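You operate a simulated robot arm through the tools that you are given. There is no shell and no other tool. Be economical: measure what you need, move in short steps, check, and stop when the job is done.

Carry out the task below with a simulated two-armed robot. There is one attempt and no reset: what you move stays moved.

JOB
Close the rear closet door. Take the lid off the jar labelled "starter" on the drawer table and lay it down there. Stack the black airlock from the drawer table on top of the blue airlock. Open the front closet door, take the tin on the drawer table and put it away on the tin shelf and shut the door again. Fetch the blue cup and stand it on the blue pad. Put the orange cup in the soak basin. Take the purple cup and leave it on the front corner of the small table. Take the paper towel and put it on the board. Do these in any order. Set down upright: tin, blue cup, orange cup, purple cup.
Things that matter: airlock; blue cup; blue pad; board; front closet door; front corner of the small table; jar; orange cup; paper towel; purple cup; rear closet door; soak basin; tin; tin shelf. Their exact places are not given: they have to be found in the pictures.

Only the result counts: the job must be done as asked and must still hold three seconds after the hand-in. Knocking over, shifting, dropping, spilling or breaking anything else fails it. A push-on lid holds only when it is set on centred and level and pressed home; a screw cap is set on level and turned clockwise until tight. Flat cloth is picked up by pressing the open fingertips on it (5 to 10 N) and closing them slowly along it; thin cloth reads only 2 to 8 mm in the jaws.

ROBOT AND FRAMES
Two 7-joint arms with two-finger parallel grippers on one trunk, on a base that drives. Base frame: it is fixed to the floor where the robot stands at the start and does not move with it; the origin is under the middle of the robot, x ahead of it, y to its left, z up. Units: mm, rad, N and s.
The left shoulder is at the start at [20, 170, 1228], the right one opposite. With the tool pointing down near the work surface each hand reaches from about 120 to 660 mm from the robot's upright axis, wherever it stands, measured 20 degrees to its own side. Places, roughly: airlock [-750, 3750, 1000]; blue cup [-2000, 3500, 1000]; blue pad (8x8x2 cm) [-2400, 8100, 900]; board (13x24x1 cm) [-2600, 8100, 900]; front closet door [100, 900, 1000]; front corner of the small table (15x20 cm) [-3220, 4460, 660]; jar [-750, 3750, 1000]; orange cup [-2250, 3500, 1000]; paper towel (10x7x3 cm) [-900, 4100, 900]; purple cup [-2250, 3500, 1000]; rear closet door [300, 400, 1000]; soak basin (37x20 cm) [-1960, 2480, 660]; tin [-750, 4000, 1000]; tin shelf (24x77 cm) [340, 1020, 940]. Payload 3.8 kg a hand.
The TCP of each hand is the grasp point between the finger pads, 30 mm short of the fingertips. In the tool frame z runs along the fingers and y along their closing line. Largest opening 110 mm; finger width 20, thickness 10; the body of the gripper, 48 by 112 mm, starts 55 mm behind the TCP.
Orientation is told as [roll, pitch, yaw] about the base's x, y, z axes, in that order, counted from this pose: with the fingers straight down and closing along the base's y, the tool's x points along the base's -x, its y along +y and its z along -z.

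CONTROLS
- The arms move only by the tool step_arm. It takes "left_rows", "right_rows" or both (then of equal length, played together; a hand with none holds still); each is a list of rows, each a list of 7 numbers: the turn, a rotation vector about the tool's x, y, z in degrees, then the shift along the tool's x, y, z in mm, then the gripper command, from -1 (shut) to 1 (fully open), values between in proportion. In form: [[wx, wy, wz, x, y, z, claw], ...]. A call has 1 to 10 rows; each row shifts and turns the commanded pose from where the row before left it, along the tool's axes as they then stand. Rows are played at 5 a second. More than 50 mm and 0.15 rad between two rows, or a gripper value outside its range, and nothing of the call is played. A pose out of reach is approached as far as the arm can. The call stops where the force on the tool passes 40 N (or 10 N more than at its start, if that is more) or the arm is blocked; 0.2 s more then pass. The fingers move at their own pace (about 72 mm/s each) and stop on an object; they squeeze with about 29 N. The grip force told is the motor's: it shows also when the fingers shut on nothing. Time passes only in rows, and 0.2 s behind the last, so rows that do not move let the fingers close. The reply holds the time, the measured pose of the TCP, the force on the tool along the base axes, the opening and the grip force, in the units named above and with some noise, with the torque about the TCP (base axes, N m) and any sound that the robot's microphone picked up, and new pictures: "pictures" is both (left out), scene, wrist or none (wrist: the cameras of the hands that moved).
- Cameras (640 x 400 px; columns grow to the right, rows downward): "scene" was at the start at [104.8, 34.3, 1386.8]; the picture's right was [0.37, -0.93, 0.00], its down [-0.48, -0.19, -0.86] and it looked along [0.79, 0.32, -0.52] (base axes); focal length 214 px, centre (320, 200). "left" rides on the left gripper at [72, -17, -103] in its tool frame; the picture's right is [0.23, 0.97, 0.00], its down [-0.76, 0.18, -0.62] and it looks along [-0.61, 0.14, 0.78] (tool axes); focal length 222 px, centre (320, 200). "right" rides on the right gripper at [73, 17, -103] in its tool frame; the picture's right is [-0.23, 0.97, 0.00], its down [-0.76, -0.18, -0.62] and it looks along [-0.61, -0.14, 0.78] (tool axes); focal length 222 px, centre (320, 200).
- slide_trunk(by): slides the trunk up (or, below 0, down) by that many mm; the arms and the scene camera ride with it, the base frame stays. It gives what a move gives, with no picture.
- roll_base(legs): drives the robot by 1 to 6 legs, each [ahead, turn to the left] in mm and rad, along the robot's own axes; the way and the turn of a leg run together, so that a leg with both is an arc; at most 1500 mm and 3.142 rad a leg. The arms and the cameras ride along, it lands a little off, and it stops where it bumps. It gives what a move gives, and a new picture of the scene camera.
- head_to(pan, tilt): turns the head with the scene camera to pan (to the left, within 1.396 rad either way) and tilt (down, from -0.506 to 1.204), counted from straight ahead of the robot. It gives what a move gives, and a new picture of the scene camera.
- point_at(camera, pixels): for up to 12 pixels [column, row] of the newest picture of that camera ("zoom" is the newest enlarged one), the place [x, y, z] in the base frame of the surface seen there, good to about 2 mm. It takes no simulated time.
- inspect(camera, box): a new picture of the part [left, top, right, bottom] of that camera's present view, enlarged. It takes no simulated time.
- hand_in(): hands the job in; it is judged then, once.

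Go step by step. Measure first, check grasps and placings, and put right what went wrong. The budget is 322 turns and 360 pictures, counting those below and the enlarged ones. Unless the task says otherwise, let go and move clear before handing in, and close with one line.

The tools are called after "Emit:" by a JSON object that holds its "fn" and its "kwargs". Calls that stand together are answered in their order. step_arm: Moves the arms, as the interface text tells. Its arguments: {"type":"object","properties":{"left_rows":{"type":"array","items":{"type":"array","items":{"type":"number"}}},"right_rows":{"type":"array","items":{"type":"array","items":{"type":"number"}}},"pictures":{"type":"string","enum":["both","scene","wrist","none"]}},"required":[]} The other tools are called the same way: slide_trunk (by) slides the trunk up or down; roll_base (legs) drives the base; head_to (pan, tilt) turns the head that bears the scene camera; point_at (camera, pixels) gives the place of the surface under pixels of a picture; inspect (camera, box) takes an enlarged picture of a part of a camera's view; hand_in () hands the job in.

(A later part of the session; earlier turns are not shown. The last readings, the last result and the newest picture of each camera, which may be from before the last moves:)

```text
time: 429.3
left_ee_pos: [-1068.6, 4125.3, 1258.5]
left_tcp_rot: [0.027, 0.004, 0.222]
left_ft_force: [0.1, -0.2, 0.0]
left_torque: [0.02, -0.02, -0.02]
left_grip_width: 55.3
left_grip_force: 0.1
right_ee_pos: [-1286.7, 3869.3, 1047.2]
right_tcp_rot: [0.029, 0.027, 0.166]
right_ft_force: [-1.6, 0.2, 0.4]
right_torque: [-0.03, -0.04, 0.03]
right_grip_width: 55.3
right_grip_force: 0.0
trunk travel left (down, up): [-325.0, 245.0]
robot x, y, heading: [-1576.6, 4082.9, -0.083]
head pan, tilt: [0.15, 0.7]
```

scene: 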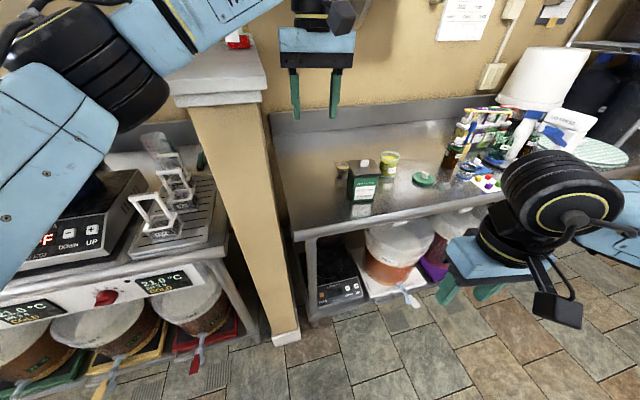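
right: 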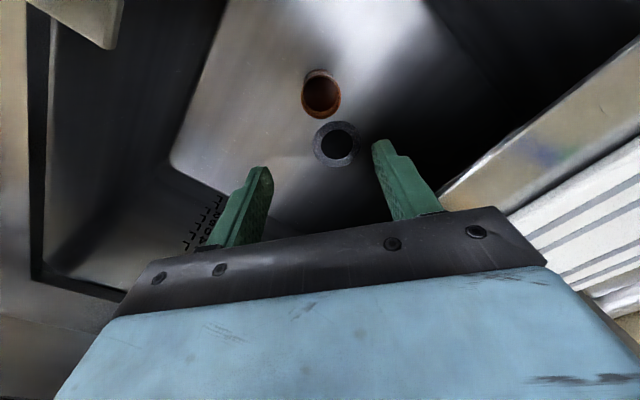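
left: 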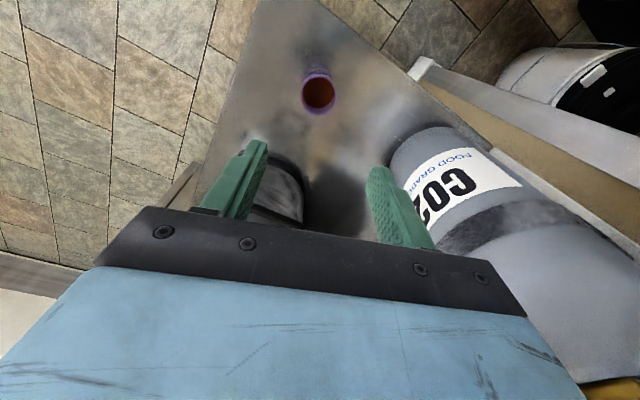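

Facing the table now. Pitch the right hand 45° forward for a sloping side grasp of the tin.

Emit:
{"fn": "step_arm", "kwargs": {"right_rows": [[0, -8, 0, 0, 0, -25, 0.6], [0, -8, 0, 0, 0, -25, 0.6], [0, -8, 0, 0, 0, 0, 0.6], [0, -8, 0, 0, 0, 0, 0.6], [0, -8, 0, 0, 0, 0, 0.8], [0, -5, 0, 0, 0, 0, 0.8], [0, 0, 0, 0, 0, 0, 0.8]], "pictures": "wrist"}}

Emit:
{"fn": "roll_base", "kwargs": {"legs": [[80, 0]]}}

Emit:
{"fn": "inspect", "kwargs": {"camera": "scene", "box": [300, 120, 460, 260]}}

```text
time: 430.9
left_ee_pos: [-1068.0, 4125.2, 1258.6]
left_tcp_rot: [0.025, 0.004, 0.225]
left_ft_force: [-1.3, -0.4, 0.4]
left_torque: [0.02, 0.02, 0.01]
left_grip_width: 54.8
left_grip_force: 0.1
right_ee_pos: [-1197.9, 3868.2, 1110.2]
right_tcp_rot: [0.038, -0.76, 0.141]
right_ft_force: [-0.1, 0.2, 0.3]
right_torque: [-0.02, 0.0, 0.03]
right_grip_width: 98.9
right_grip_force: 0.0
right hand out of reach, approached as far as the arm can: row 2, 3, 4, 5, 6
trunk travel left (down, up): [-325.0, 245.0]
robot x, y, heading: [-1574.8, 4086.5, -0.08]
head pan, tilt: [0.15, 0.7]
```

right: 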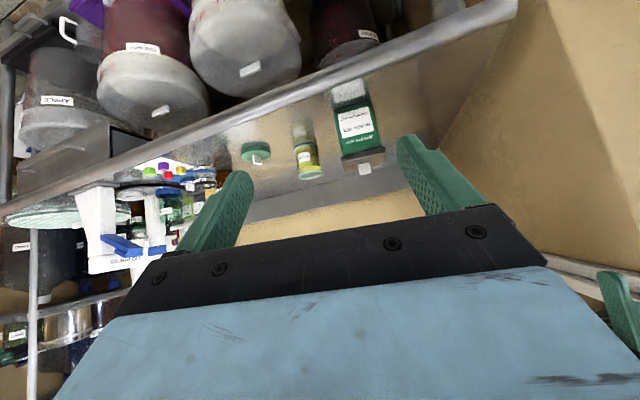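

```text
time: 432.0
left_ee_pos: [-1006.7, 4121.6, 1261.5]
left_tcp_rot: [0.028, 0.001, 0.227]
left_ft_force: [-0.5, -0.4, -0.6]
left_torque: [0.02, 0.03, -0.02]
left_grip_width: 54.9
left_grip_force: 0.0
right_ee_pos: [-1133.0, 3863.5, 1114.9]
right_tcp_rot: [0.036, -0.769, 0.144]
right_ft_force: [0.8, 0.1, -0.5]
right_torque: [-0.01, 0.01, -0.02]
right_grip_width: 99.0
right_grip_force: 0.2
trunk travel left (down, up): [-325.0, 245.0]
robot x, y, heading: [-1500.1, 4075.3, -0.07]
head pan, tilt: [0.15, 0.7]
stopped in leg 1: the robot was blocked; the commanded pose is now the measured one
```

scene: 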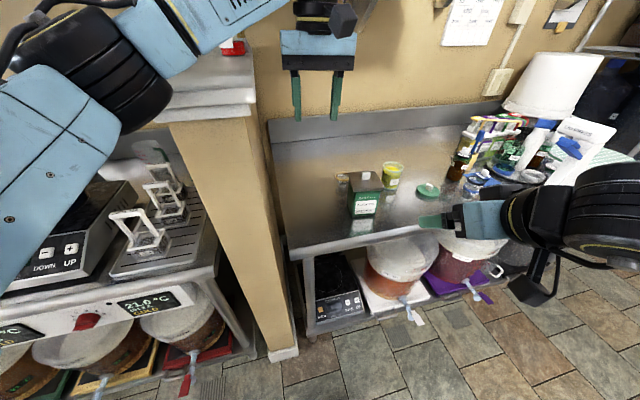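

```text
2.86 times, centred on (380, 190) of scene
```

zoom: 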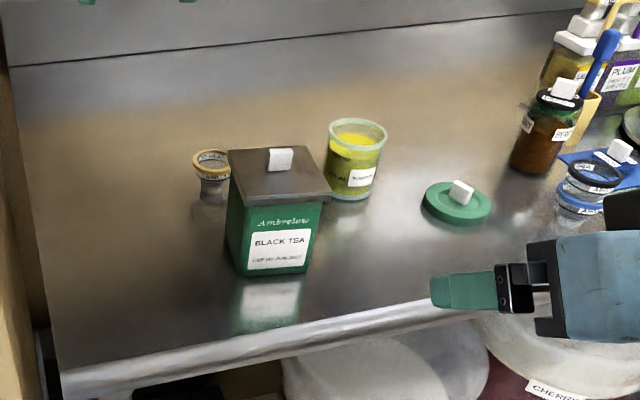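

Emit:
{"fn": "roll_base", "kwargs": {"legs": [[-15, 0]]}}

Emit:
{"fn": "inspect", "kwargs": {"camera": "scene", "box": [330, 150, 430, 250]}}

Emit:
{"fn": "point_at", "kwargs": {"camera": "zoom", "pixels": [[97, 130], [203, 118], [245, 188], [122, 210], [115, 225], [225, 205], [225, 290], [130, 305], [100, 260], [170, 140], [330, 75], [60, 130]]}}

```text
time: 432.8
left_ee_pos: [-1008.7, 4120.1, 1255.6]
left_tcp_rot: [0.032, 0.014, 0.226]
left_ft_force: [0.5, 0.2, -0.5]
left_torque: [0.0, 0.02, 0.02]
left_grip_width: 54.8
left_grip_force: 0.0
right_ee_pos: [-1136.0, 3862.3, 1110.0]
right_tcp_rot: [0.04, -0.758, 0.142]
right_ft_force: [-0.2, -0.3, -0.3]
right_torque: [0.02, 0.01, -0.03]
right_grip_width: 99.1
right_grip_force: 0.0
trunk travel left (down, up): [-325.0, 245.0]
robot x, y, heading: [-1512.0, 4074.9, -0.068]
head pan, tilt: [0.15, 0.7]
```

scene: 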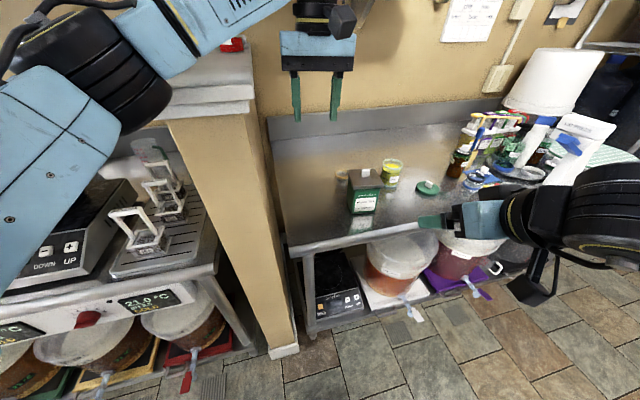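

```text
4.00 times, centred on (380, 200) of scene
```

zoom: 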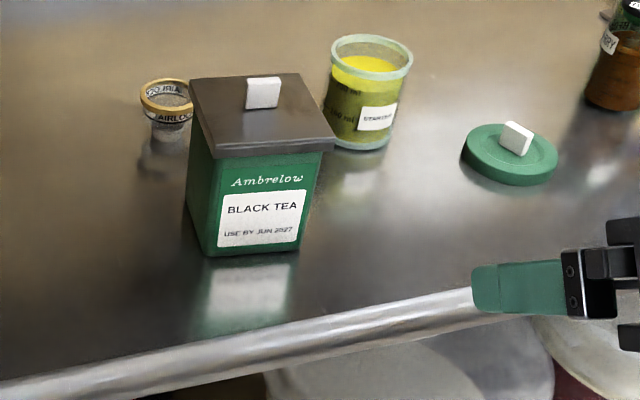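

```text
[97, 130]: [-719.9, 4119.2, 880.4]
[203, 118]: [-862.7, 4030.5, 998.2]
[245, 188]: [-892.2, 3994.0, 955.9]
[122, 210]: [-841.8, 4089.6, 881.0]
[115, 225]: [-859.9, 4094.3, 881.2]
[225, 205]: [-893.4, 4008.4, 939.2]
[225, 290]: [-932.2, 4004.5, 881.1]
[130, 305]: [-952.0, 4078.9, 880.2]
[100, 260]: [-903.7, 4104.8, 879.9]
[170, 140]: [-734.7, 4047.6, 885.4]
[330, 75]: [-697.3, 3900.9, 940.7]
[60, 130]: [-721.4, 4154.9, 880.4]
```

Emit:
{"fn": "point_at", "kwargs": {"camera": "zoom", "pixels": [[193, 82], [300, 76], [330, 140], [212, 155], [215, 245], [300, 240], [308, 200], [216, 200], [190, 190], [195, 215], [262, 95], [260, 130]]}}

```text
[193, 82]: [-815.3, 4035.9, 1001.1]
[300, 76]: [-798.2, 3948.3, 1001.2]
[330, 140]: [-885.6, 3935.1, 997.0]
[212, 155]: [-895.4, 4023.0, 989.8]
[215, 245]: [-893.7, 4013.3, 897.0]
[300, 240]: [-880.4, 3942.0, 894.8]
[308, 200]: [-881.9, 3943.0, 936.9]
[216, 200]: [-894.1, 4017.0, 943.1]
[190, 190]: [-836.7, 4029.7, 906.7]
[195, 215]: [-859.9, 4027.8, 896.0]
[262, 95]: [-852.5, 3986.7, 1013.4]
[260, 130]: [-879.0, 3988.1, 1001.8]
```

The tin's lid centre is (-850,3985), rotated about 8.7°, body about 76 mm wide. I'll use a flatter 70° pitch: move to the pre-grasp point, then pitch further.

Emit:
{"fn": "step_arm", "kwargs": {"right_rows": [[0, 0, 0, -6.6, 16.1, 45.6, 1], [0, 0, 0, -6.6, 16.1, 45.6, 1], [0, 0, 0, -6.6, 16.1, 45.6, 1], [0, 0, 0, -6.6, 16.1, 45.6, 1], [0, -6.5, 0, -6.6, 16.1, 40, 1], [0, -6.5, 0, 0, 0, 0, 1], [0, -6.5, 0, 0, 0, 0, 1], [0, -6.5, 0, 0, 0, 0, 1], [0, 0, 0, 0, 0, 0, 1]]}}

```text
time: 434.8
left_ee_pos: [-1009.0, 4120.9, 1254.8]
left_tcp_rot: [0.032, 0.014, 0.229]
left_ft_force: [0.2, -0.6, -0.1]
left_torque: [0.03, -0.02, -0.02]
left_grip_width: 55.0
left_grip_force: 0.0
right_ee_pos: [-981.4, 3989.3, 975.9]
right_tcp_rot: [0.064, -0.963, 0.132]
right_ft_force: [-0.1, -0.1, 0.2]
right_torque: [-0.01, -0.03, -0.02]
right_grip_width: 110.0
right_grip_force: 0.0
right hand out of reach, approached as far as the arm can: row 6, 7, 8
trunk travel left (down, up): [-325.0, 245.0]
robot x, y, heading: [-1513.2, 4081.9, -0.071]
head pan, tilt: [0.15, 0.7]
```

scene: 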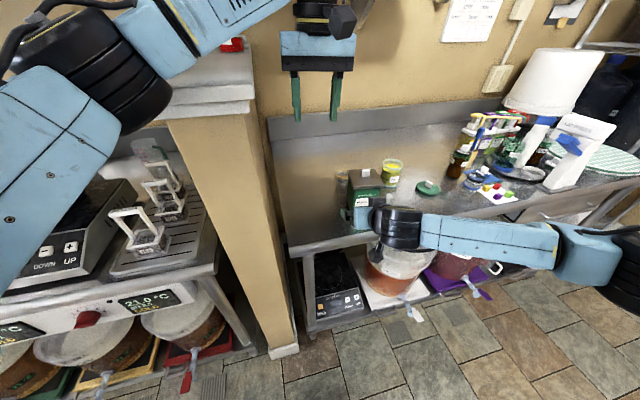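
right: 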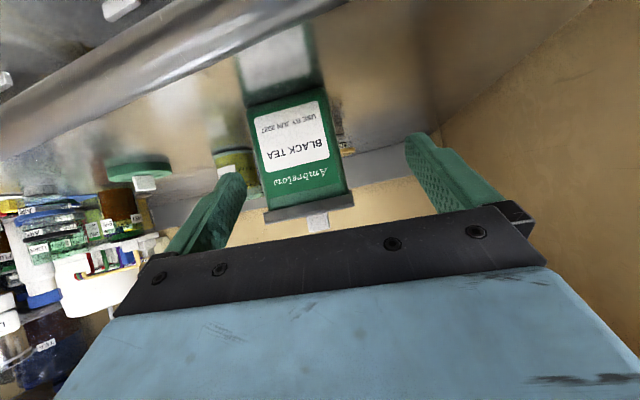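

Emit:
{"fn": "step_arm", "kwargs": {"right_rows": [[2.1, 0, -3, -18, -10, 7, 1], [0, 0, 0, -18, -11, 7, 1], [0, 0, 0, 0, 0, 0, 1]], "pictures": "wrist"}}

Emit:
{"fn": "inspect", "kwargs": {"camera": "scene", "box": [320, 140, 440, 260]}}

```text
time: 435.6
left_ee_pos: [-1008.5, 4120.4, 1254.5]
left_tcp_rot: [0.032, 0.015, 0.228]
left_ft_force: [0.1, 0.0, 0.0]
left_torque: [-0.02, -0.02, -0.01]
left_grip_width: 55.0
left_grip_force: 0.1
right_ee_pos: [-944.2, 3972.8, 994.4]
right_tcp_rot: [-0.051, -0.96, 0.224]
right_ft_force: [-0.9, 0.0, -1.1]
right_torque: [-0.01, -0.03, 0.03]
right_grip_width: 110.0
right_grip_force: 0.0
trunk travel left (down, up): [-325.0, 245.0]
robot x, y, heading: [-1512.7, 4080.0, -0.072]
head pan, tilt: [0.15, 0.7]
```

right: 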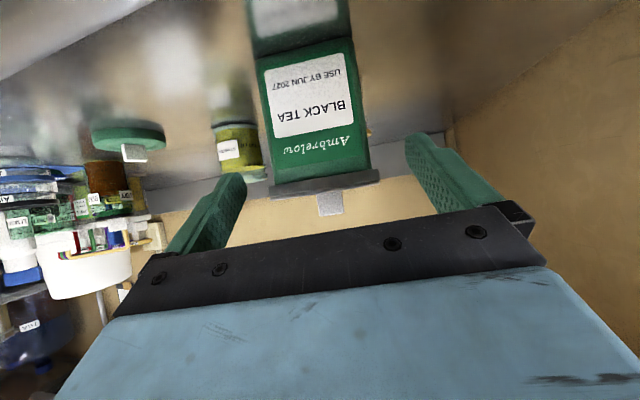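

```text
3.33 times, centred on (380, 200) of scene
```

zoom: 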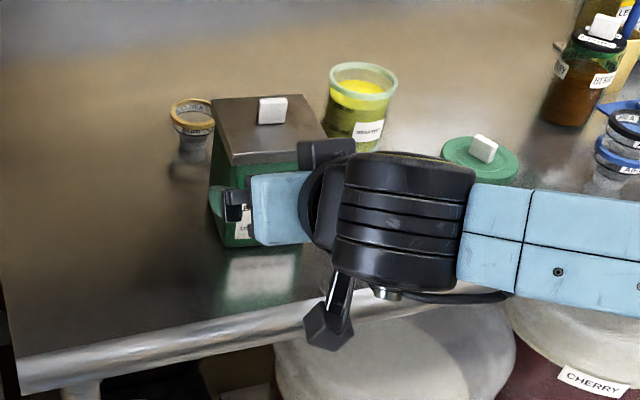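

Emit:
{"fn": "step_arm", "kwargs": {"right_rows": [[0, 0, 2.3, 0, 0, 0, 1], [0, 0, 0, 0, 0, 0, 1]], "pictures": "wrist"}}

```text
time: 436.2
left_ee_pos: [-1008.3, 4120.3, 1256.5]
left_tcp_rot: [0.03, 0.015, 0.227]
left_ft_force: [-0.7, -0.6, 0.2]
left_torque: [0.01, -0.03, 0.02]
left_grip_width: 55.0
left_grip_force: 0.1
right_ee_pos: [-945.7, 3973.7, 996.0]
right_tcp_rot: [0.009, -0.964, 0.153]
right_ft_force: [0.1, -0.2, 0.2]
right_torque: [0.0, 0.0, 0.02]
right_grip_width: 110.0
right_grip_force: 0.1
trunk travel left (down, up): [-325.0, 245.0]
robot x, y, heading: [-1514.1, 4078.2, -0.072]
head pan, tilt: [0.15, 0.7]
```

right: 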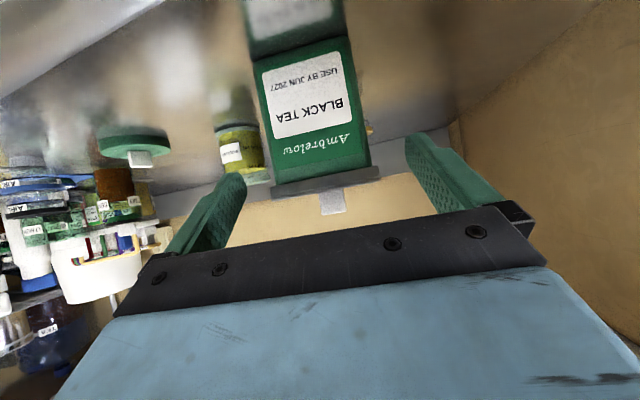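

Emit:
{"fn": "step_arm", "kwargs": {"right_rows": [[0, 0, 0, 0, -3, 40, 1], [0, 0, 0, 0, 0, 30, 1], [0, 0, 0, 0, 0, 18, 1], [0, 0, 0, 0, 0, 0, 1]], "pictures": "wrist"}}

Emit:
{"fn": "inspect", "kwargs": {"camera": "scene", "box": [320, 140, 440, 260]}}

```text
time: 437.2
left_ee_pos: [-1008.1, 4120.0, 1255.5]
left_tcp_rot: [0.033, 0.014, 0.227]
left_ft_force: [-0.5, -0.5, 0.4]
left_torque: [0.02, 0.03, -0.01]
left_grip_width: 54.7
left_grip_force: 0.0
right_ee_pos: [-874.1, 3982.8, 944.7]
right_tcp_rot: [0.008, -0.964, 0.154]
right_ft_force: [-0.8, -0.5, 0.0]
right_torque: [0.0, 0.01, 0.01]
right_grip_width: 110.2
right_grip_force: 0.1
trunk travel left (down, up): [-325.0, 245.0]
robot x, y, heading: [-1518.2, 4079.9, -0.073]
head pan, tilt: [0.15, 0.7]
```

right: 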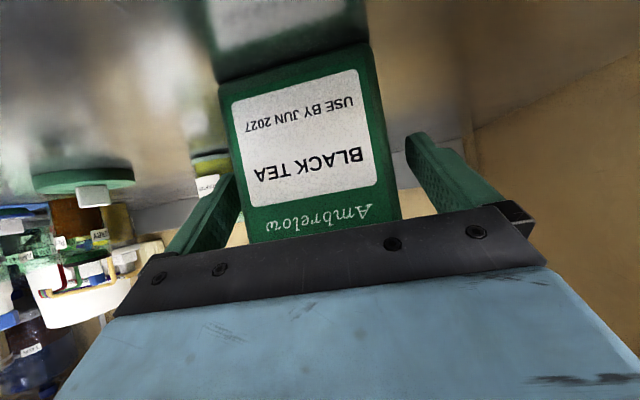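

```text
3.33 times, centred on (380, 200) of scene
```

zoom: 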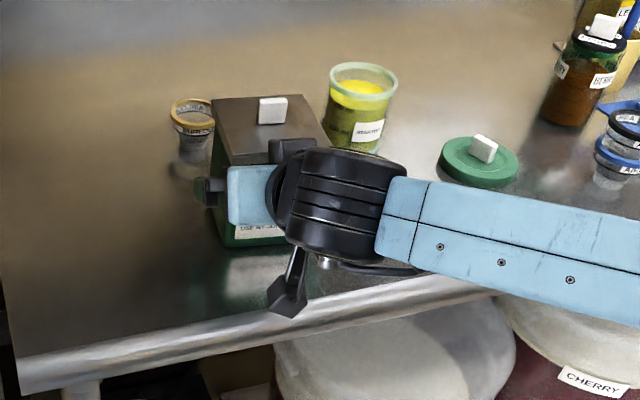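

Straddling the tin, no contact force. Close and test-lift.

Emit:
{"fn": "step_arm", "kwargs": {"right_rows": [[0, 0, 0, 0, 0, 0, 0.5], [0, 0, 0, 0, 0, 0, 0.1], [0, 0, 0, 0, 0, 0, -0.2], [0, 0, 0, 0, 0, 0, -0.4], [0, 0, 0, 0, 0, 0, -0.4], [0, 0, 0, -8, 0, -6, -0.4], [0, 0, 0, -8, 0, -6, -0.4], [0, 0, 0, 0, 0, 0, -0.4]], "pictures": "both"}}

```text
time: 439.0
left_ee_pos: [-1007.4, 4120.6, 1254.3]
left_tcp_rot: [0.032, 0.013, 0.229]
left_ft_force: [0.7, 0.4, 0.0]
left_torque: [0.02, 0.01, 0.0]
left_grip_width: 55.0
left_grip_force: 0.0
right_ee_pos: [-873.6, 3984.0, 967.4]
right_tcp_rot: [0.009, -0.964, 0.156]
right_ft_force: [0.9, 0.1, -3.1]
right_torque: [0.0, 0.06, -0.01]
right_grip_width: 85.0
right_grip_force: 29.1
trunk travel left (down, up): [-325.0, 245.0]
robot x, y, heading: [-1512.5, 4076.8, -0.074]
head pan, tilt: [0.15, 0.7]
```

scene: 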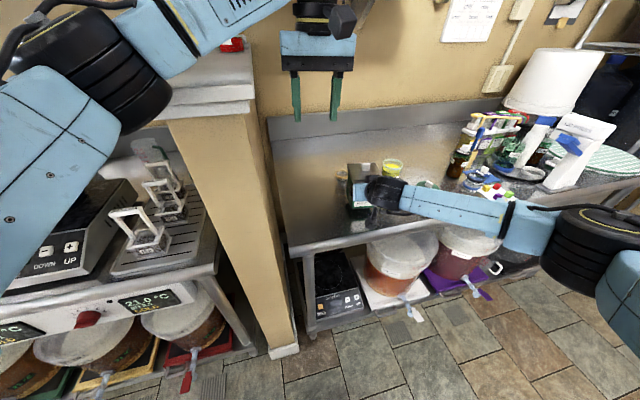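
right: 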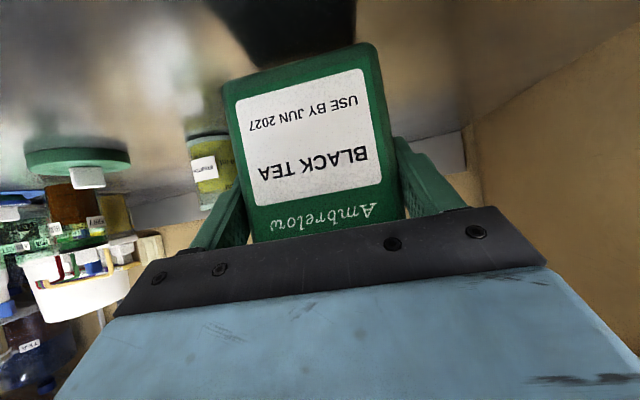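

Emit:
{"fn": "inspect", "kwargs": {"camera": "scene", "box": [330, 145, 410, 225]}}

Emit:
{"fn": "inspect", "kwargs": {"camera": "right", "box": [160, 20, 500, 260]}}

```text
5.00 times, centred on (370, 185) of scene
```

zoom: 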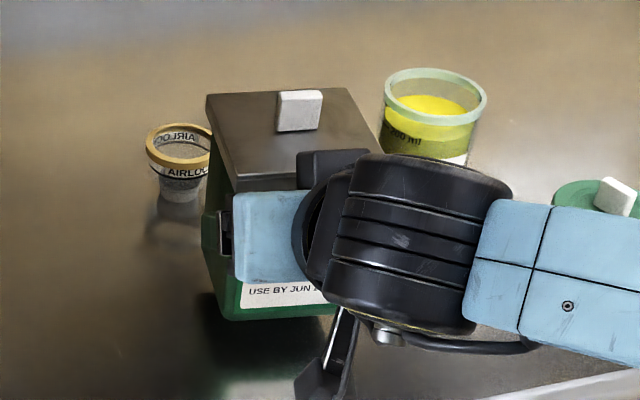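

```text
1.67 times, centred on (330, 140) of right
```

zoom: 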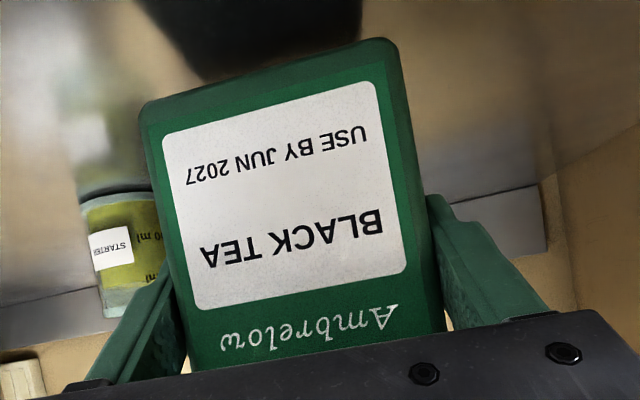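

The tin is held level (grip 85 mm, about 3 N). Lift, retract and drive back to the closet.

Emit:
{"fn": "step_arm", "kwargs": {"right_rows": [[0, 0, 0, -33, 0, -23, -0.4], [0, 0, 0, -33, 0, -23, -0.4], [0, 0, 0, -33, 0, -23, -0.4], [0, 0, 0, 15, 0, -43, -0.4], [0, 0, 0, 24, 0, -40, -0.4], [0, 0, 0, 24, 0, -40, -0.4], [0, 0, 0, 24, 0, -40, -0.4], [0, 0, 0, 24, 0, -40, -0.4]], "pictures": "both"}}

```text
time: 440.8
left_ee_pos: [-1008.6, 4121.2, 1255.3]
left_tcp_rot: [0.03, 0.014, 0.227]
left_ft_force: [-0.1, 0.3, -0.7]
left_torque: [0.03, 0.0, 0.0]
left_grip_width: 54.8
left_grip_force: 0.1
right_ee_pos: [-1099.9, 3946.6, 1113.9]
right_tcp_rot: [0.006, -0.962, 0.153]
right_ft_force: [-0.3, -0.2, -2.3]
right_torque: [-0.03, 0.05, 0.0]
right_grip_width: 85.0
right_grip_force: 28.9
trunk travel left (down, up): [-325.0, 245.0]
robot x, y, heading: [-1513.1, 4076.4, -0.074]
head pan, tilt: [0.15, 0.7]
```

scene: 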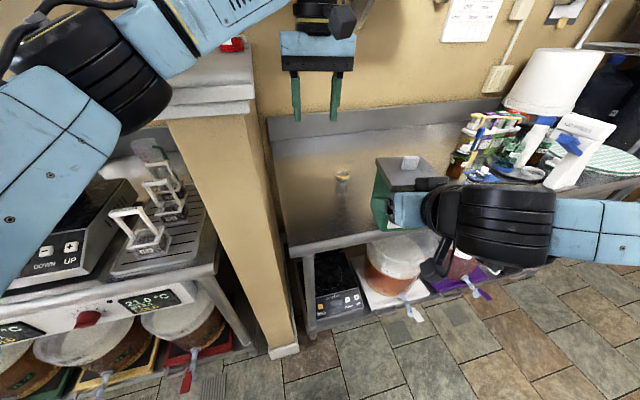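
right: 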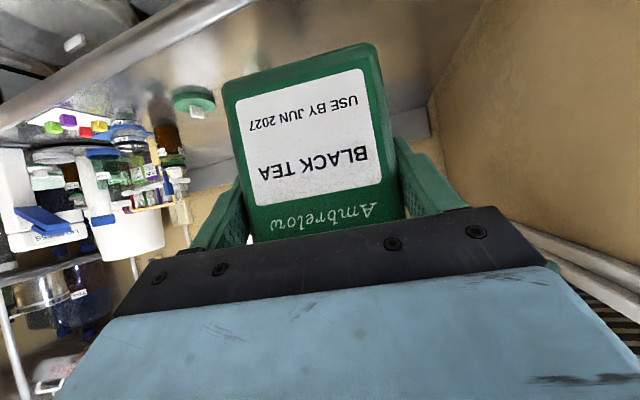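

Emit:
{"fn": "roll_base", "kwargs": {"legs": [[-150, 0], [0, -1.256], [604, 0], [0, 0.17], [1073, 0]]}}

Emit:
{"fn": "head_to", "kwargs": {"pan": 0.0, "tilt": 0.4}}

```text
time: 453.9
left_ee_pos: [-757.9, 2130.6, 1254.0]
left_tcp_rot: [0.03, 0.016, -0.829]
left_ft_force: [-1.3, -1.1, -1.3]
left_torque: [0.01, 0.01, -0.03]
left_grip_width: 55.0
left_grip_force: 0.1
right_ee_pos: [-955.5, 2123.0, 1113.0]
right_tcp_rot: [0.007, -0.963, -0.898]
right_ft_force: [0.2, 0.0, -2.0]
right_torque: [0.04, 0.06, 0.01]
right_grip_width: 84.7
right_grip_force: 29.4
trunk travel left (down, up): [-325.0, 245.0]
robot x, y, heading: [-1045.2, 2549.9, -1.129]
head pan, tilt: [0.15, 0.7]
```

scene: 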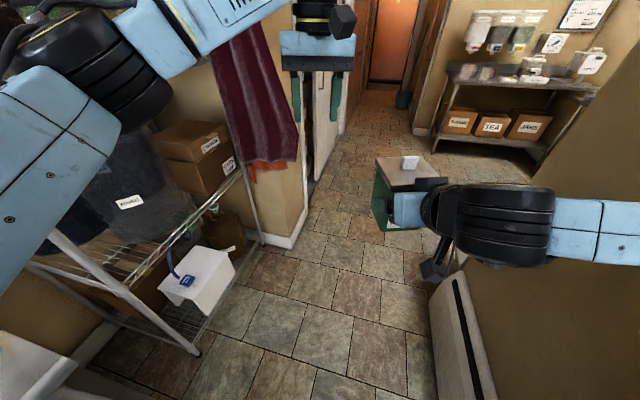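

```text
time: 454.8
left_ee_pos: [-759.6, 2130.8, 1254.9]
left_tcp_rot: [0.029, 0.016, -0.828]
left_ft_force: [-0.3, -0.2, -0.2]
left_torque: [-0.01, 0.0, 0.02]
left_grip_width: 55.2
left_grip_force: 0.1
right_ee_pos: [-954.6, 2123.2, 1113.5]
right_tcp_rot: [0.007, -0.962, -0.899]
right_ft_force: [0.1, 0.2, -3.6]
right_torque: [0.04, 0.06, 0.0]
right_grip_width: 84.7
right_grip_force: 28.7
trunk travel left (down, up): [-325.0, 245.0]
robot x, y, heading: [-1047.8, 2551.8, -1.129]
head pan, tilt: [0.0, 0.4]
```

scene: 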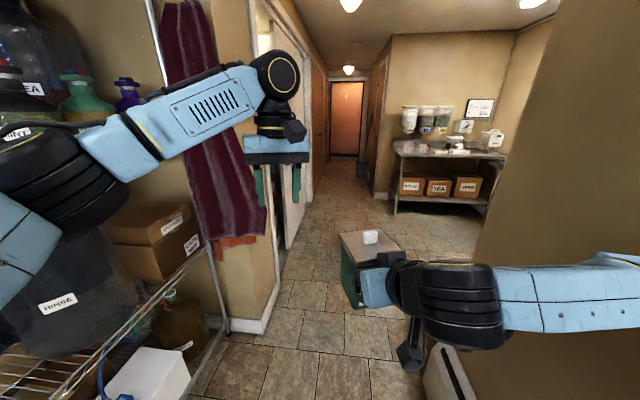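

Emit:
{"fn": "point_at", "kwargs": {"camera": "scene", "pixels": [[222, 328], [200, 250], [70, 380], [265, 328], [430, 350], [475, 260], [240, 220], [200, 60], [265, 240]]}}

```text
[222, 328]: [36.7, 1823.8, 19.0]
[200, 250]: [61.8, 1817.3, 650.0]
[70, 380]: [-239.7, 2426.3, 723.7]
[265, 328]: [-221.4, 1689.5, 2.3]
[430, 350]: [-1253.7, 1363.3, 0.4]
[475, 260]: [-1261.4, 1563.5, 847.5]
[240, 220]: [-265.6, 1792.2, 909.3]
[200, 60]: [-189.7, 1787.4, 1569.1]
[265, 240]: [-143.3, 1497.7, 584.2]
```

Emit:
{"fn": "roll_base", "kwargs": {"legs": [[0, 0.03], [676, 0], [0, -0.25], [400, 0]]}}

Emit:
{"fn": "head_to", "kwargs": {"pan": 0.9, "tilt": 0.4}}

```text
time: 459.0
left_ee_pos: [-450.8, 1549.0, 1256.7]
left_tcp_rot: [0.031, 0.012, -0.802]
left_ft_force: [0.3, -0.1, 0.3]
left_torque: [-0.02, 0.0, 0.01]
left_grip_width: 55.0
left_grip_force: 0.0
right_ee_pos: [-646.4, 1536.7, 1114.1]
right_tcp_rot: [0.007, -0.963, -0.872]
right_ft_force: [-0.1, 0.3, -1.9]
right_torque: [0.07, 0.07, -0.01]
right_grip_width: 84.9
right_grip_force: 29.2
trunk travel left (down, up): [-325.0, 245.0]
robot x, y, heading: [-744.8, 1961.1, -1.097]
head pan, tilt: [0.0, 0.4]
stopped in leg 2: the robot was blocked; the commanded pose is now the measured one
```

scene: 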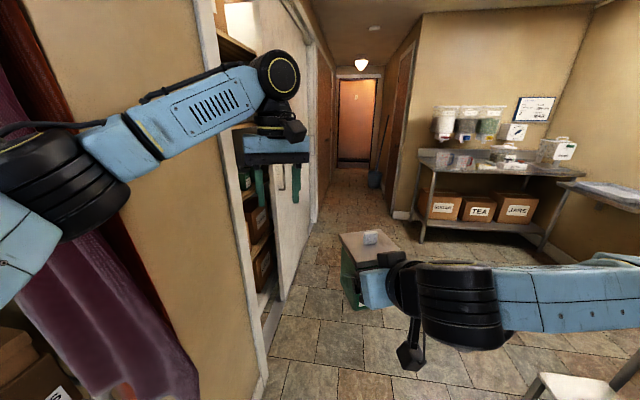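

```text
time: 460.2
left_ee_pos: [-451.0, 1547.9, 1257.0]
left_tcp_rot: [0.031, 0.013, -0.801]
left_ft_force: [0.1, 0.2, 0.1]
left_torque: [0.04, -0.02, -0.03]
left_grip_width: 54.9
left_grip_force: 0.0
right_ee_pos: [-645.8, 1535.6, 1114.8]
right_tcp_rot: [0.008, -0.963, -0.872]
right_ft_force: [-0.5, -0.3, -2.8]
right_torque: [0.05, 0.02, 0.01]
right_grip_width: 84.7
right_grip_force: 29.5
trunk travel left (down, up): [-325.0, 245.0]
robot x, y, heading: [-748.0, 1954.9, -1.101]
head pan, tilt: [0.901, 0.4]
```

scene: 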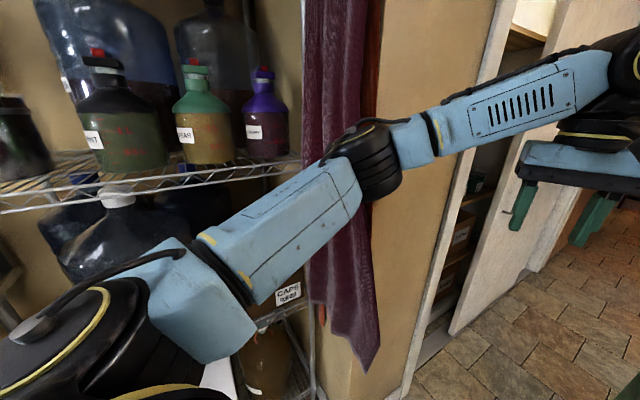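

Emit:
{"fn": "roll_base", "kwargs": {"legs": [[-120, 0]]}}

Emit:
{"fn": "head_to", "kwargs": {"pan": -0.9, "tilt": 0.4}}

Emit:
{"fn": "point_at", "kwargs": {"camera": "scene", "pixels": [[200, 230], [300, 230], [350, 250], [420, 250], [500, 280], [560, 200], [500, 150], [600, 320]]}}

```text
time: 461.4
left_ee_pos: [-500.6, 1651.1, 1254.8]
left_tcp_rot: [0.031, 0.016, -0.8]
left_ft_force: [-0.3, -0.3, 0.6]
left_torque: [-0.02, 0.0, -0.02]
left_grip_width: 55.0
left_grip_force: 0.0
right_ee_pos: [-695.9, 1637.8, 1113.3]
right_tcp_rot: [0.005, -0.963, -0.872]
right_ft_force: [-0.4, -0.1, -2.6]
right_torque: [0.08, 0.08, 0.0]
right_grip_width: 84.9
right_grip_force: 29.1
trunk travel left (down, up): [-325.0, 245.0]
robot x, y, heading: [-799.0, 2063.8, -1.105]
head pan, tilt: [0.901, 0.4]
```

scene: 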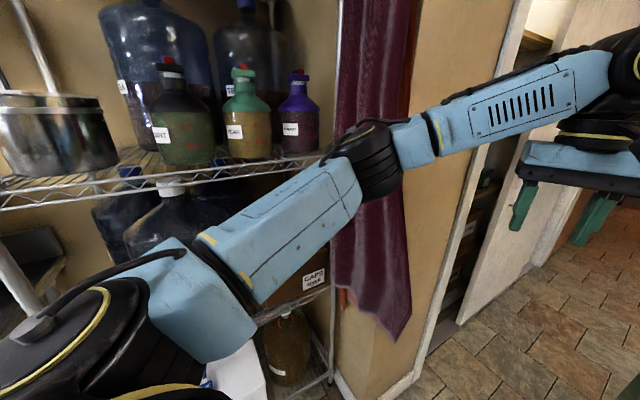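

```text
time: 463.2
left_ee_pos: [-500.9, 1649.5, 1255.5]
left_tcp_rot: [0.032, 0.016, -0.802]
left_ft_force: [0.3, 0.5, 0.9]
left_torque: [0.0, 0.03, 0.01]
left_grip_width: 55.2
left_grip_force: 0.1
right_ee_pos: [-697.0, 1636.7, 1114.5]
right_tcp_rot: [0.007, -0.959, -0.872]
right_ft_force: [0.5, 0.7, -2.7]
right_torque: [0.06, 0.03, -0.02]
right_grip_width: 84.9
right_grip_force: 29.0
trunk travel left (down, up): [-325.0, 245.0]
robot x, y, heading: [-796.5, 2060.9, -1.102]
head pan, tilt: [-0.901, 0.4]
```

scene: 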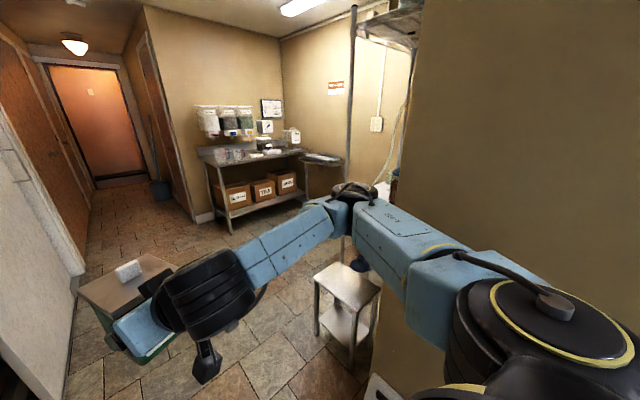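

```text
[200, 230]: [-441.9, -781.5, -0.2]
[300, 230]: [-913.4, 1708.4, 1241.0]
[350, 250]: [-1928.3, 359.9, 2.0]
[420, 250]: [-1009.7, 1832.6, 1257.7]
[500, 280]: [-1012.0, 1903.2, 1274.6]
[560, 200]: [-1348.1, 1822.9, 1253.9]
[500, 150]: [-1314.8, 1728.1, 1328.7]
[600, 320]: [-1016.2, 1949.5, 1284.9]
```

Left elbow brushed the hanging apron; I'll shift toward the hall's centre line and go on parallel to the hall.

Emit:
{"fn": "roll_base", "kwargs": {"legs": [[0, -0.65], [120, 0], [0, 0.5], [620, 0]]}}

Emit:
{"fn": "head_to", "kwargs": {"pan": 1.0, "tilt": 0.3}}

```text
time: 466.3
left_ee_pos: [-810.7, 1452.4, 1260.5]
left_tcp_rot: [0.016, 0.008, -1.447]
left_ft_force: [-0.7, -0.1, -0.7]
left_torque: [0.02, -0.01, -0.01]
left_grip_width: 55.4
left_grip_force: 0.0
right_ee_pos: [-978.8, 1558.3, 1121.8]
right_tcp_rot: [-0.02, -0.969, -1.505]
right_ft_force: [0.4, -1.4, -3.0]
right_torque: [0.08, 0.03, 0.0]
right_grip_width: 85.2
right_grip_force: 28.4
trunk travel left (down, up): [-325.0, 245.0]
robot x, y, heading: [-815.4, 1952.5, -1.759]
head pan, tilt: [-0.901, 0.4]
stopped in leg 2: the robot was blocked; the commanded pose is now the measured one
```

scene: 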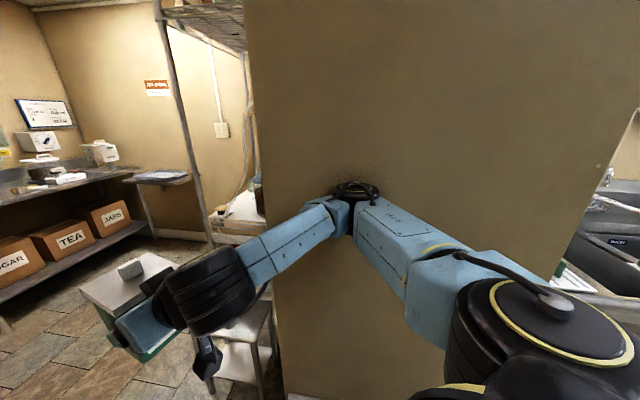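

```text
time: 468.2
left_ee_pos: [-811.1, 1453.8, 1262.2]
left_tcp_rot: [0.013, 0.005, -1.445]
left_ft_force: [-0.6, -0.5, 0.5]
left_torque: [-0.01, -0.05, -0.01]
left_grip_width: 54.9
left_grip_force: 0.0
right_ee_pos: [-980.0, 1560.0, 1120.0]
right_tcp_rot: [-0.02, -0.967, -1.502]
right_ft_force: [0.8, -0.2, -1.8]
right_torque: [0.12, 0.01, -0.02]
right_grip_width: 85.0
right_grip_force: 29.3
trunk travel left (down, up): [-325.0, 245.0]
robot x, y, heading: [-816.3, 1947.6, -1.752]
head pan, tilt: [1.0, 0.3]
```

scene: 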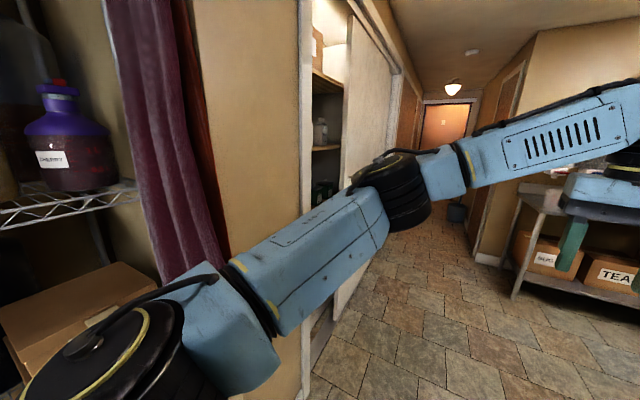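

Emit:
{"fn": "roll_base", "kwargs": {"legs": [[-30, 0], [0, 0.5], [600, 0]]}}

Emit:
{"fn": "head_to", "kwargs": {"pan": 1.1, "tilt": 0.4}}

```text
time: 473.5
left_ee_pos: [-405.0, 937.0, 1253.2]
left_tcp_rot: [0.032, 0.017, -0.967]
left_ft_force: [-0.1, 0.2, -0.5]
left_torque: [0.0, 0.0, 0.01]
left_grip_width: 55.4
left_grip_force: 0.1
right_ee_pos: [-603.3, 957.2, 1111.5]
right_tcp_rot: [0.007, -0.957, -1.047]
right_ft_force: [-0.3, -0.8, -3.0]
right_torque: [0.1, 0.03, -0.03]
right_grip_width: 85.0
right_grip_force: 28.9
trunk travel left (down, up): [-325.0, 245.0]
robot x, y, heading: [-629.2, 1395.8, -1.273]
head pan, tilt: [1.0, 0.3]
```

scene: 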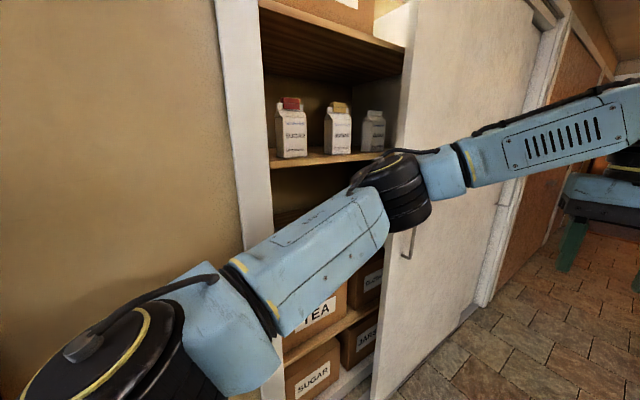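

```text
time: 474.1
left_ee_pos: [-405.3, 937.2, 1254.3]
left_tcp_rot: [0.033, 0.017, -0.969]
left_ft_force: [0.8, 0.2, 0.1]
left_torque: [0.01, -0.03, -0.01]
left_grip_width: 55.0
left_grip_force: 0.1
right_ee_pos: [-603.0, 956.8, 1112.4]
right_tcp_rot: [0.007, -0.957, -1.047]
right_ft_force: [0.7, -0.4, -2.4]
right_torque: [0.07, -0.01, -0.02]
right_grip_width: 85.0
right_grip_force: 28.7
trunk travel left (down, up): [-325.0, 245.0]
robot x, y, heading: [-629.1, 1394.6, -1.275]
head pan, tilt: [1.1, 0.4]
```

scene: 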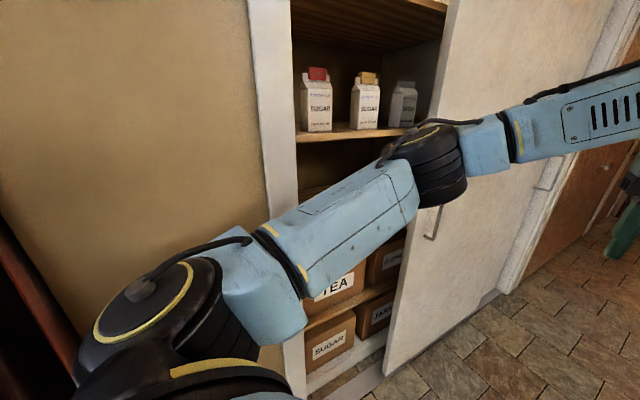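

Emit:
{"fn": "roll_base", "kwargs": {"legs": [[0, 0.064], [310, 0], [0, 1.3]]}}

Emit:
{"fn": "head_to", "kwargs": {"pan": -0.1, "tilt": 0.45}}

```text
time: 479.9
left_ee_pos: [-42.6, 1194.4, 1260.3]
left_tcp_rot: [0.045, -0.009, 0.331]
left_ft_force: [-0.7, 0.2, 0.2]
left_torque: [-0.01, 0.04, -0.03]
left_grip_width: 54.8
left_grip_force: 0.1
right_ee_pos: [-95.7, 1027.4, 1113.8]
right_tcp_rot: [0.014, -0.964, 0.299]
right_ft_force: [1.2, -0.2, -3.4]
right_torque: [-0.03, 0.07, 0.01]
right_grip_width: 85.2
right_grip_force: 28.9
trunk travel left (down, up): [-325.0, 245.0]
robot x, y, heading: [-524.0, 1099.3, 0.069]
head pan, tilt: [1.1, 0.4]
stopped in leg 3: the robot was blocked; the commanded pose is now the measured one
```

scene: 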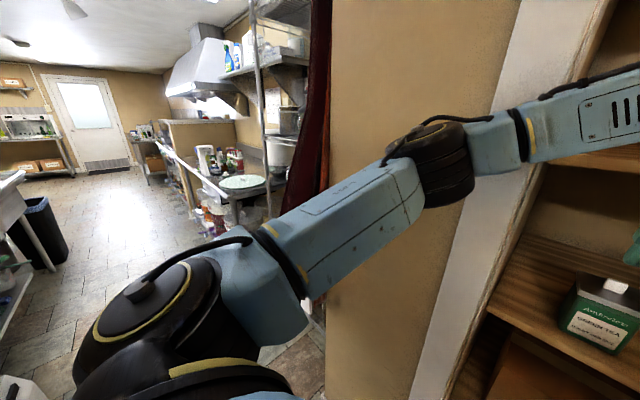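

```text
time: 481.3
left_ee_pos: [-41.2, 1193.9, 1260.6]
left_tcp_rot: [0.045, -0.009, 0.338]
left_ft_force: [-0.1, -0.2, 0.3]
left_torque: [-0.01, -0.03, -0.02]
left_grip_width: 55.0
left_grip_force: 0.1
right_ee_pos: [-95.4, 1026.2, 1114.8]
right_tcp_rot: [0.014, -0.965, 0.298]
right_ft_force: [-0.5, 0.5, -2.2]
right_torque: [-0.04, 0.09, 0.05]
right_grip_width: 84.7
right_grip_force: 29.6
trunk travel left (down, up): [-325.0, 245.0]
robot x, y, heading: [-522.5, 1102.6, 0.079]
head pan, tilt: [-0.099, 0.45]
```

scene: 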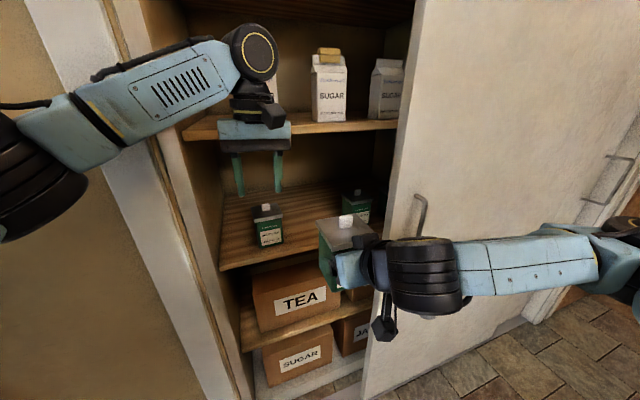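

Emit:
{"fn": "roll_base", "kwargs": {"legs": [[0, -0.04]]}}

Emit:
{"fn": "inspect", "kwargs": {"camera": "scene", "box": [200, 150, 440, 330]}}

Emit:
{"fn": "point_at", "kwargs": {"camera": "zoom", "pixels": [[140, 200], [180, 245], [215, 230], [60, 290], [200, 270], [300, 240], [420, 120], [395, 165], [260, 190], [300, 190], [470, 200], [330, 100]]}}

```text
time: 482.1
left_ee_pos: [-41.4, 1183.4, 1261.6]
left_tcp_rot: [0.037, -0.007, 0.301]
left_ft_force: [0.7, 0.4, -0.1]
left_torque: [0.02, -0.03, 0.01]
left_grip_width: 55.3
left_grip_force: 0.2
right_ee_pos: [-100.5, 1014.8, 1116.4]
right_tcp_rot: [0.005, -0.968, 0.267]
right_ft_force: [-0.5, -0.5, -3.6]
right_torque: [-0.04, 0.07, 0.03]
right_grip_width: 84.4
right_grip_force: 29.2
trunk travel left (down, up): [-325.0, 245.0]
robot x, y, heading: [-524.4, 1098.7, 0.028]
head pan, tilt: [-0.099, 0.45]
```

scene: 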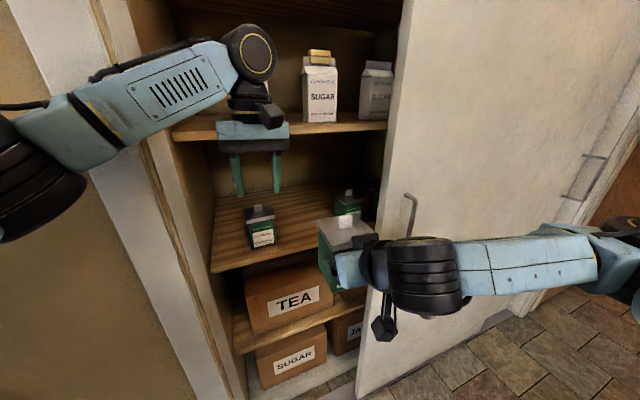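

```text
2.22 times, centred on (320, 240) of scene
```

zoom: 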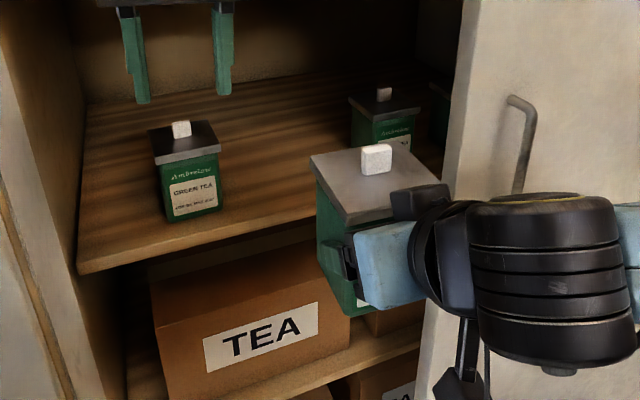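

```text
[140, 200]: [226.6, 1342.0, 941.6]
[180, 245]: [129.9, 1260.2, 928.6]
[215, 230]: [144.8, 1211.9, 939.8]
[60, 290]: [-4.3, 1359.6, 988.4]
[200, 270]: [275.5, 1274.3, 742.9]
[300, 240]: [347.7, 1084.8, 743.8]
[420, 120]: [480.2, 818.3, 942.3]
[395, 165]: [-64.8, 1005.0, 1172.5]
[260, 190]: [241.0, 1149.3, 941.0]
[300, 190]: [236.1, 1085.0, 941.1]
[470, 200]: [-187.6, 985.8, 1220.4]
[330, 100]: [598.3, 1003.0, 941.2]
```

Emit:
{"fn": "point_at", "kwargs": {"camera": "zoom", "pixels": [[528, 150], [515, 100], [465, 90], [385, 125], [370, 105], [412, 135], [352, 150], [190, 200], [165, 160], [212, 150], [500, 60], [600, 60]]}}

Emit:
{"fn": "point_at", "kwargs": {"camera": "scene", "pixels": [[200, 135], [300, 122], [380, 120], [280, 128], [240, 134], [320, 80], [370, 90]]}}

```text
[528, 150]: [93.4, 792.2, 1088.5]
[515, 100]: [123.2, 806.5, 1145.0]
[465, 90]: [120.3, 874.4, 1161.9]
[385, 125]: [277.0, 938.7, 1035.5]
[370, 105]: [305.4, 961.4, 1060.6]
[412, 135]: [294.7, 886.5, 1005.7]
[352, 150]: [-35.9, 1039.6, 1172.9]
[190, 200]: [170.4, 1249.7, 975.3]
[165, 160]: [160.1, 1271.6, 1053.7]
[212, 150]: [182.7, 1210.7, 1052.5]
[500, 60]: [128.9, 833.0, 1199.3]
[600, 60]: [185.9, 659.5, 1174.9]
```

```text
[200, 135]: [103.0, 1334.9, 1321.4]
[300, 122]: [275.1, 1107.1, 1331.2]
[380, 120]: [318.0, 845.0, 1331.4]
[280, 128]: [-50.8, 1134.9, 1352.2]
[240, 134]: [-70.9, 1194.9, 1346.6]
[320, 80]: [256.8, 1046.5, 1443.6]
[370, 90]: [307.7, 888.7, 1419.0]
```

Free gap on the tin shelf is between the two tins (s≈590): spot (267,1098), shelf z 942, shelf above at about 1310. Align the yaw, then move the tin in above the shelf.

Emit:
{"fn": "step_arm", "kwargs": {"right_rows": [[-2.8, 0, -1.9, 0, 0, 0, -0.4], [0, 0, 0, -17.1, -4.9, 41.3, -0.4], [0, 0, 0, -17.1, -4.9, 41.3, -0.4], [0, 0, 0, -17.1, -4.9, 41.3, -0.4], [0, 0, 0, -17.1, -4.9, 41.3, -0.4], [0, 0, 0, 0, 0, 0, -0.4]], "left_rows": [[0, 0, 0, 0, 0, -30, 0], [0, 0, 0, 0, 0, -30, 0], [0, 0, 0, 0, 0, 0, 0], [0, 0, 0, 0, 0, 0, 0], [0, 0, 0, 0, 0, 0, 0], [0, 0, 0, 0, 0, 0, 0]]}}

```text
time: 483.5
left_ee_pos: [-28.2, 1183.4, 1318.7]
left_tcp_rot: [0.041, 0.004, 0.299]
left_ft_force: [-0.2, 0.2, -0.6]
left_torque: [0.0, -0.02, 0.03]
left_grip_width: 55.0
left_grip_force: 0.0
right_ee_pos: [79.6, 1051.7, 1073.3]
right_tcp_rot: [0.008, -0.957, 0.324]
right_ft_force: [0.0, 0.0, -2.5]
right_torque: [-0.05, 0.08, 0.01]
right_grip_width: 84.7
right_grip_force: 28.6
trunk travel left (down, up): [-325.0, 245.0]
robot x, y, heading: [-522.5, 1100.4, 0.03]
head pan, tilt: [-0.099, 0.45]
```

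scene: 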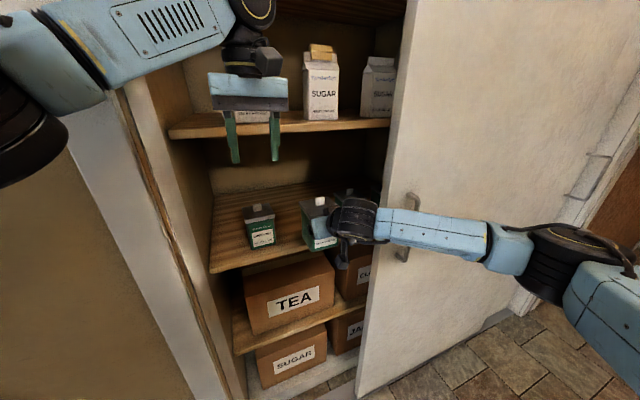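
right: 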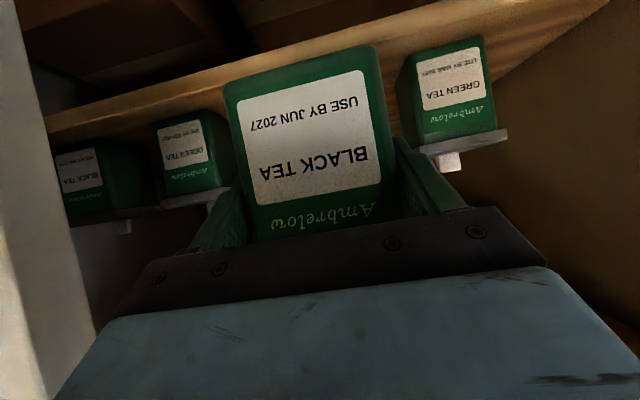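
left: 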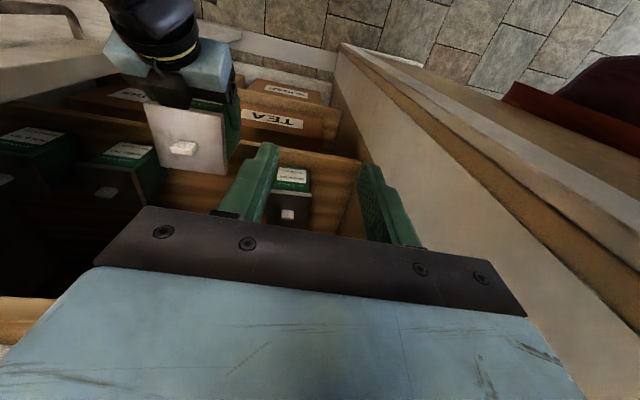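

Emit:
{"fn": "step_arm", "kwargs": {"right_rows": [[0, 0, 0, -17.5, -4.2, 38.8, -0.4], [0, 0, 0, -17.5, -4.2, 38.8, -0.4], [0, 0, 0, -17.5, -4.2, 38.8, -0.4], [0, 0, 0, -17.5, -4.2, 38.8, -0.4], [0, 0, 0, 0, 0, 0, -0.4]], "pictures": "both"}}

Emit:
{"fn": "inspect", "kwargs": {"camera": "scene", "box": [200, 150, 400, 290]}}

```text
time: 484.7
left_ee_pos: [-27.5, 1178.5, 1317.2]
left_tcp_rot: [0.045, 0.003, 0.299]
left_ft_force: [-0.1, -0.6, 0.6]
left_torque: [0.04, 0.03, 0.04]
left_grip_width: 55.4
left_grip_force: 0.1
right_ee_pos: [245.0, 1087.6, 1040.1]
right_tcp_rot: [0.013, -0.957, 0.318]
right_ft_force: [0.7, -1.0, -2.6]
right_torque: [0.04, 0.09, 0.08]
right_grip_width: 84.7
right_grip_force: 28.6
trunk travel left (down, up): [-325.0, 245.0]
robot x, y, heading: [-520.4, 1099.1, 0.034]
head pan, tilt: [-0.099, 0.45]
```

scene: 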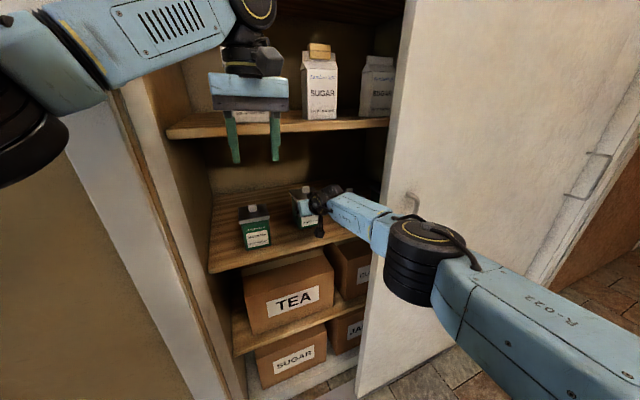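
right: 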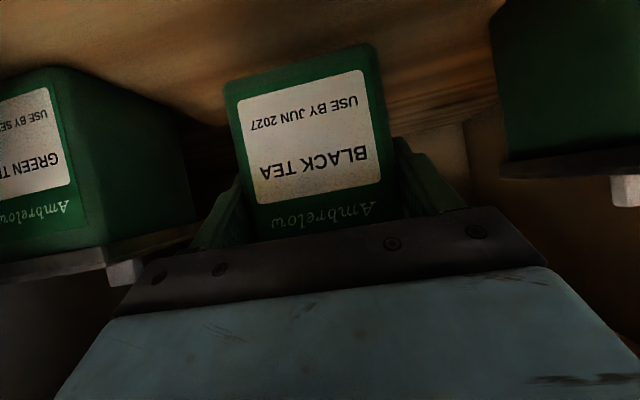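

```text
2.86 times, centred on (300, 220) of scene
```

zoom: 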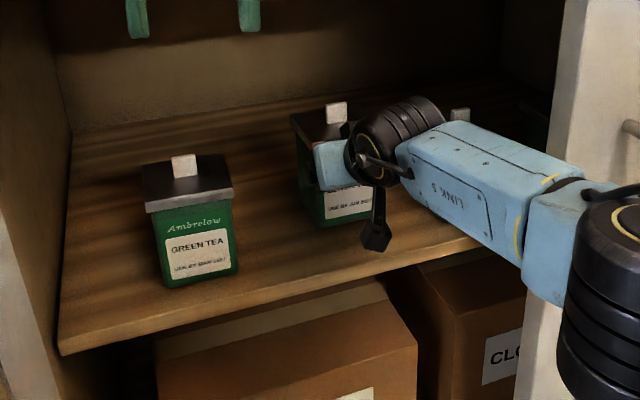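

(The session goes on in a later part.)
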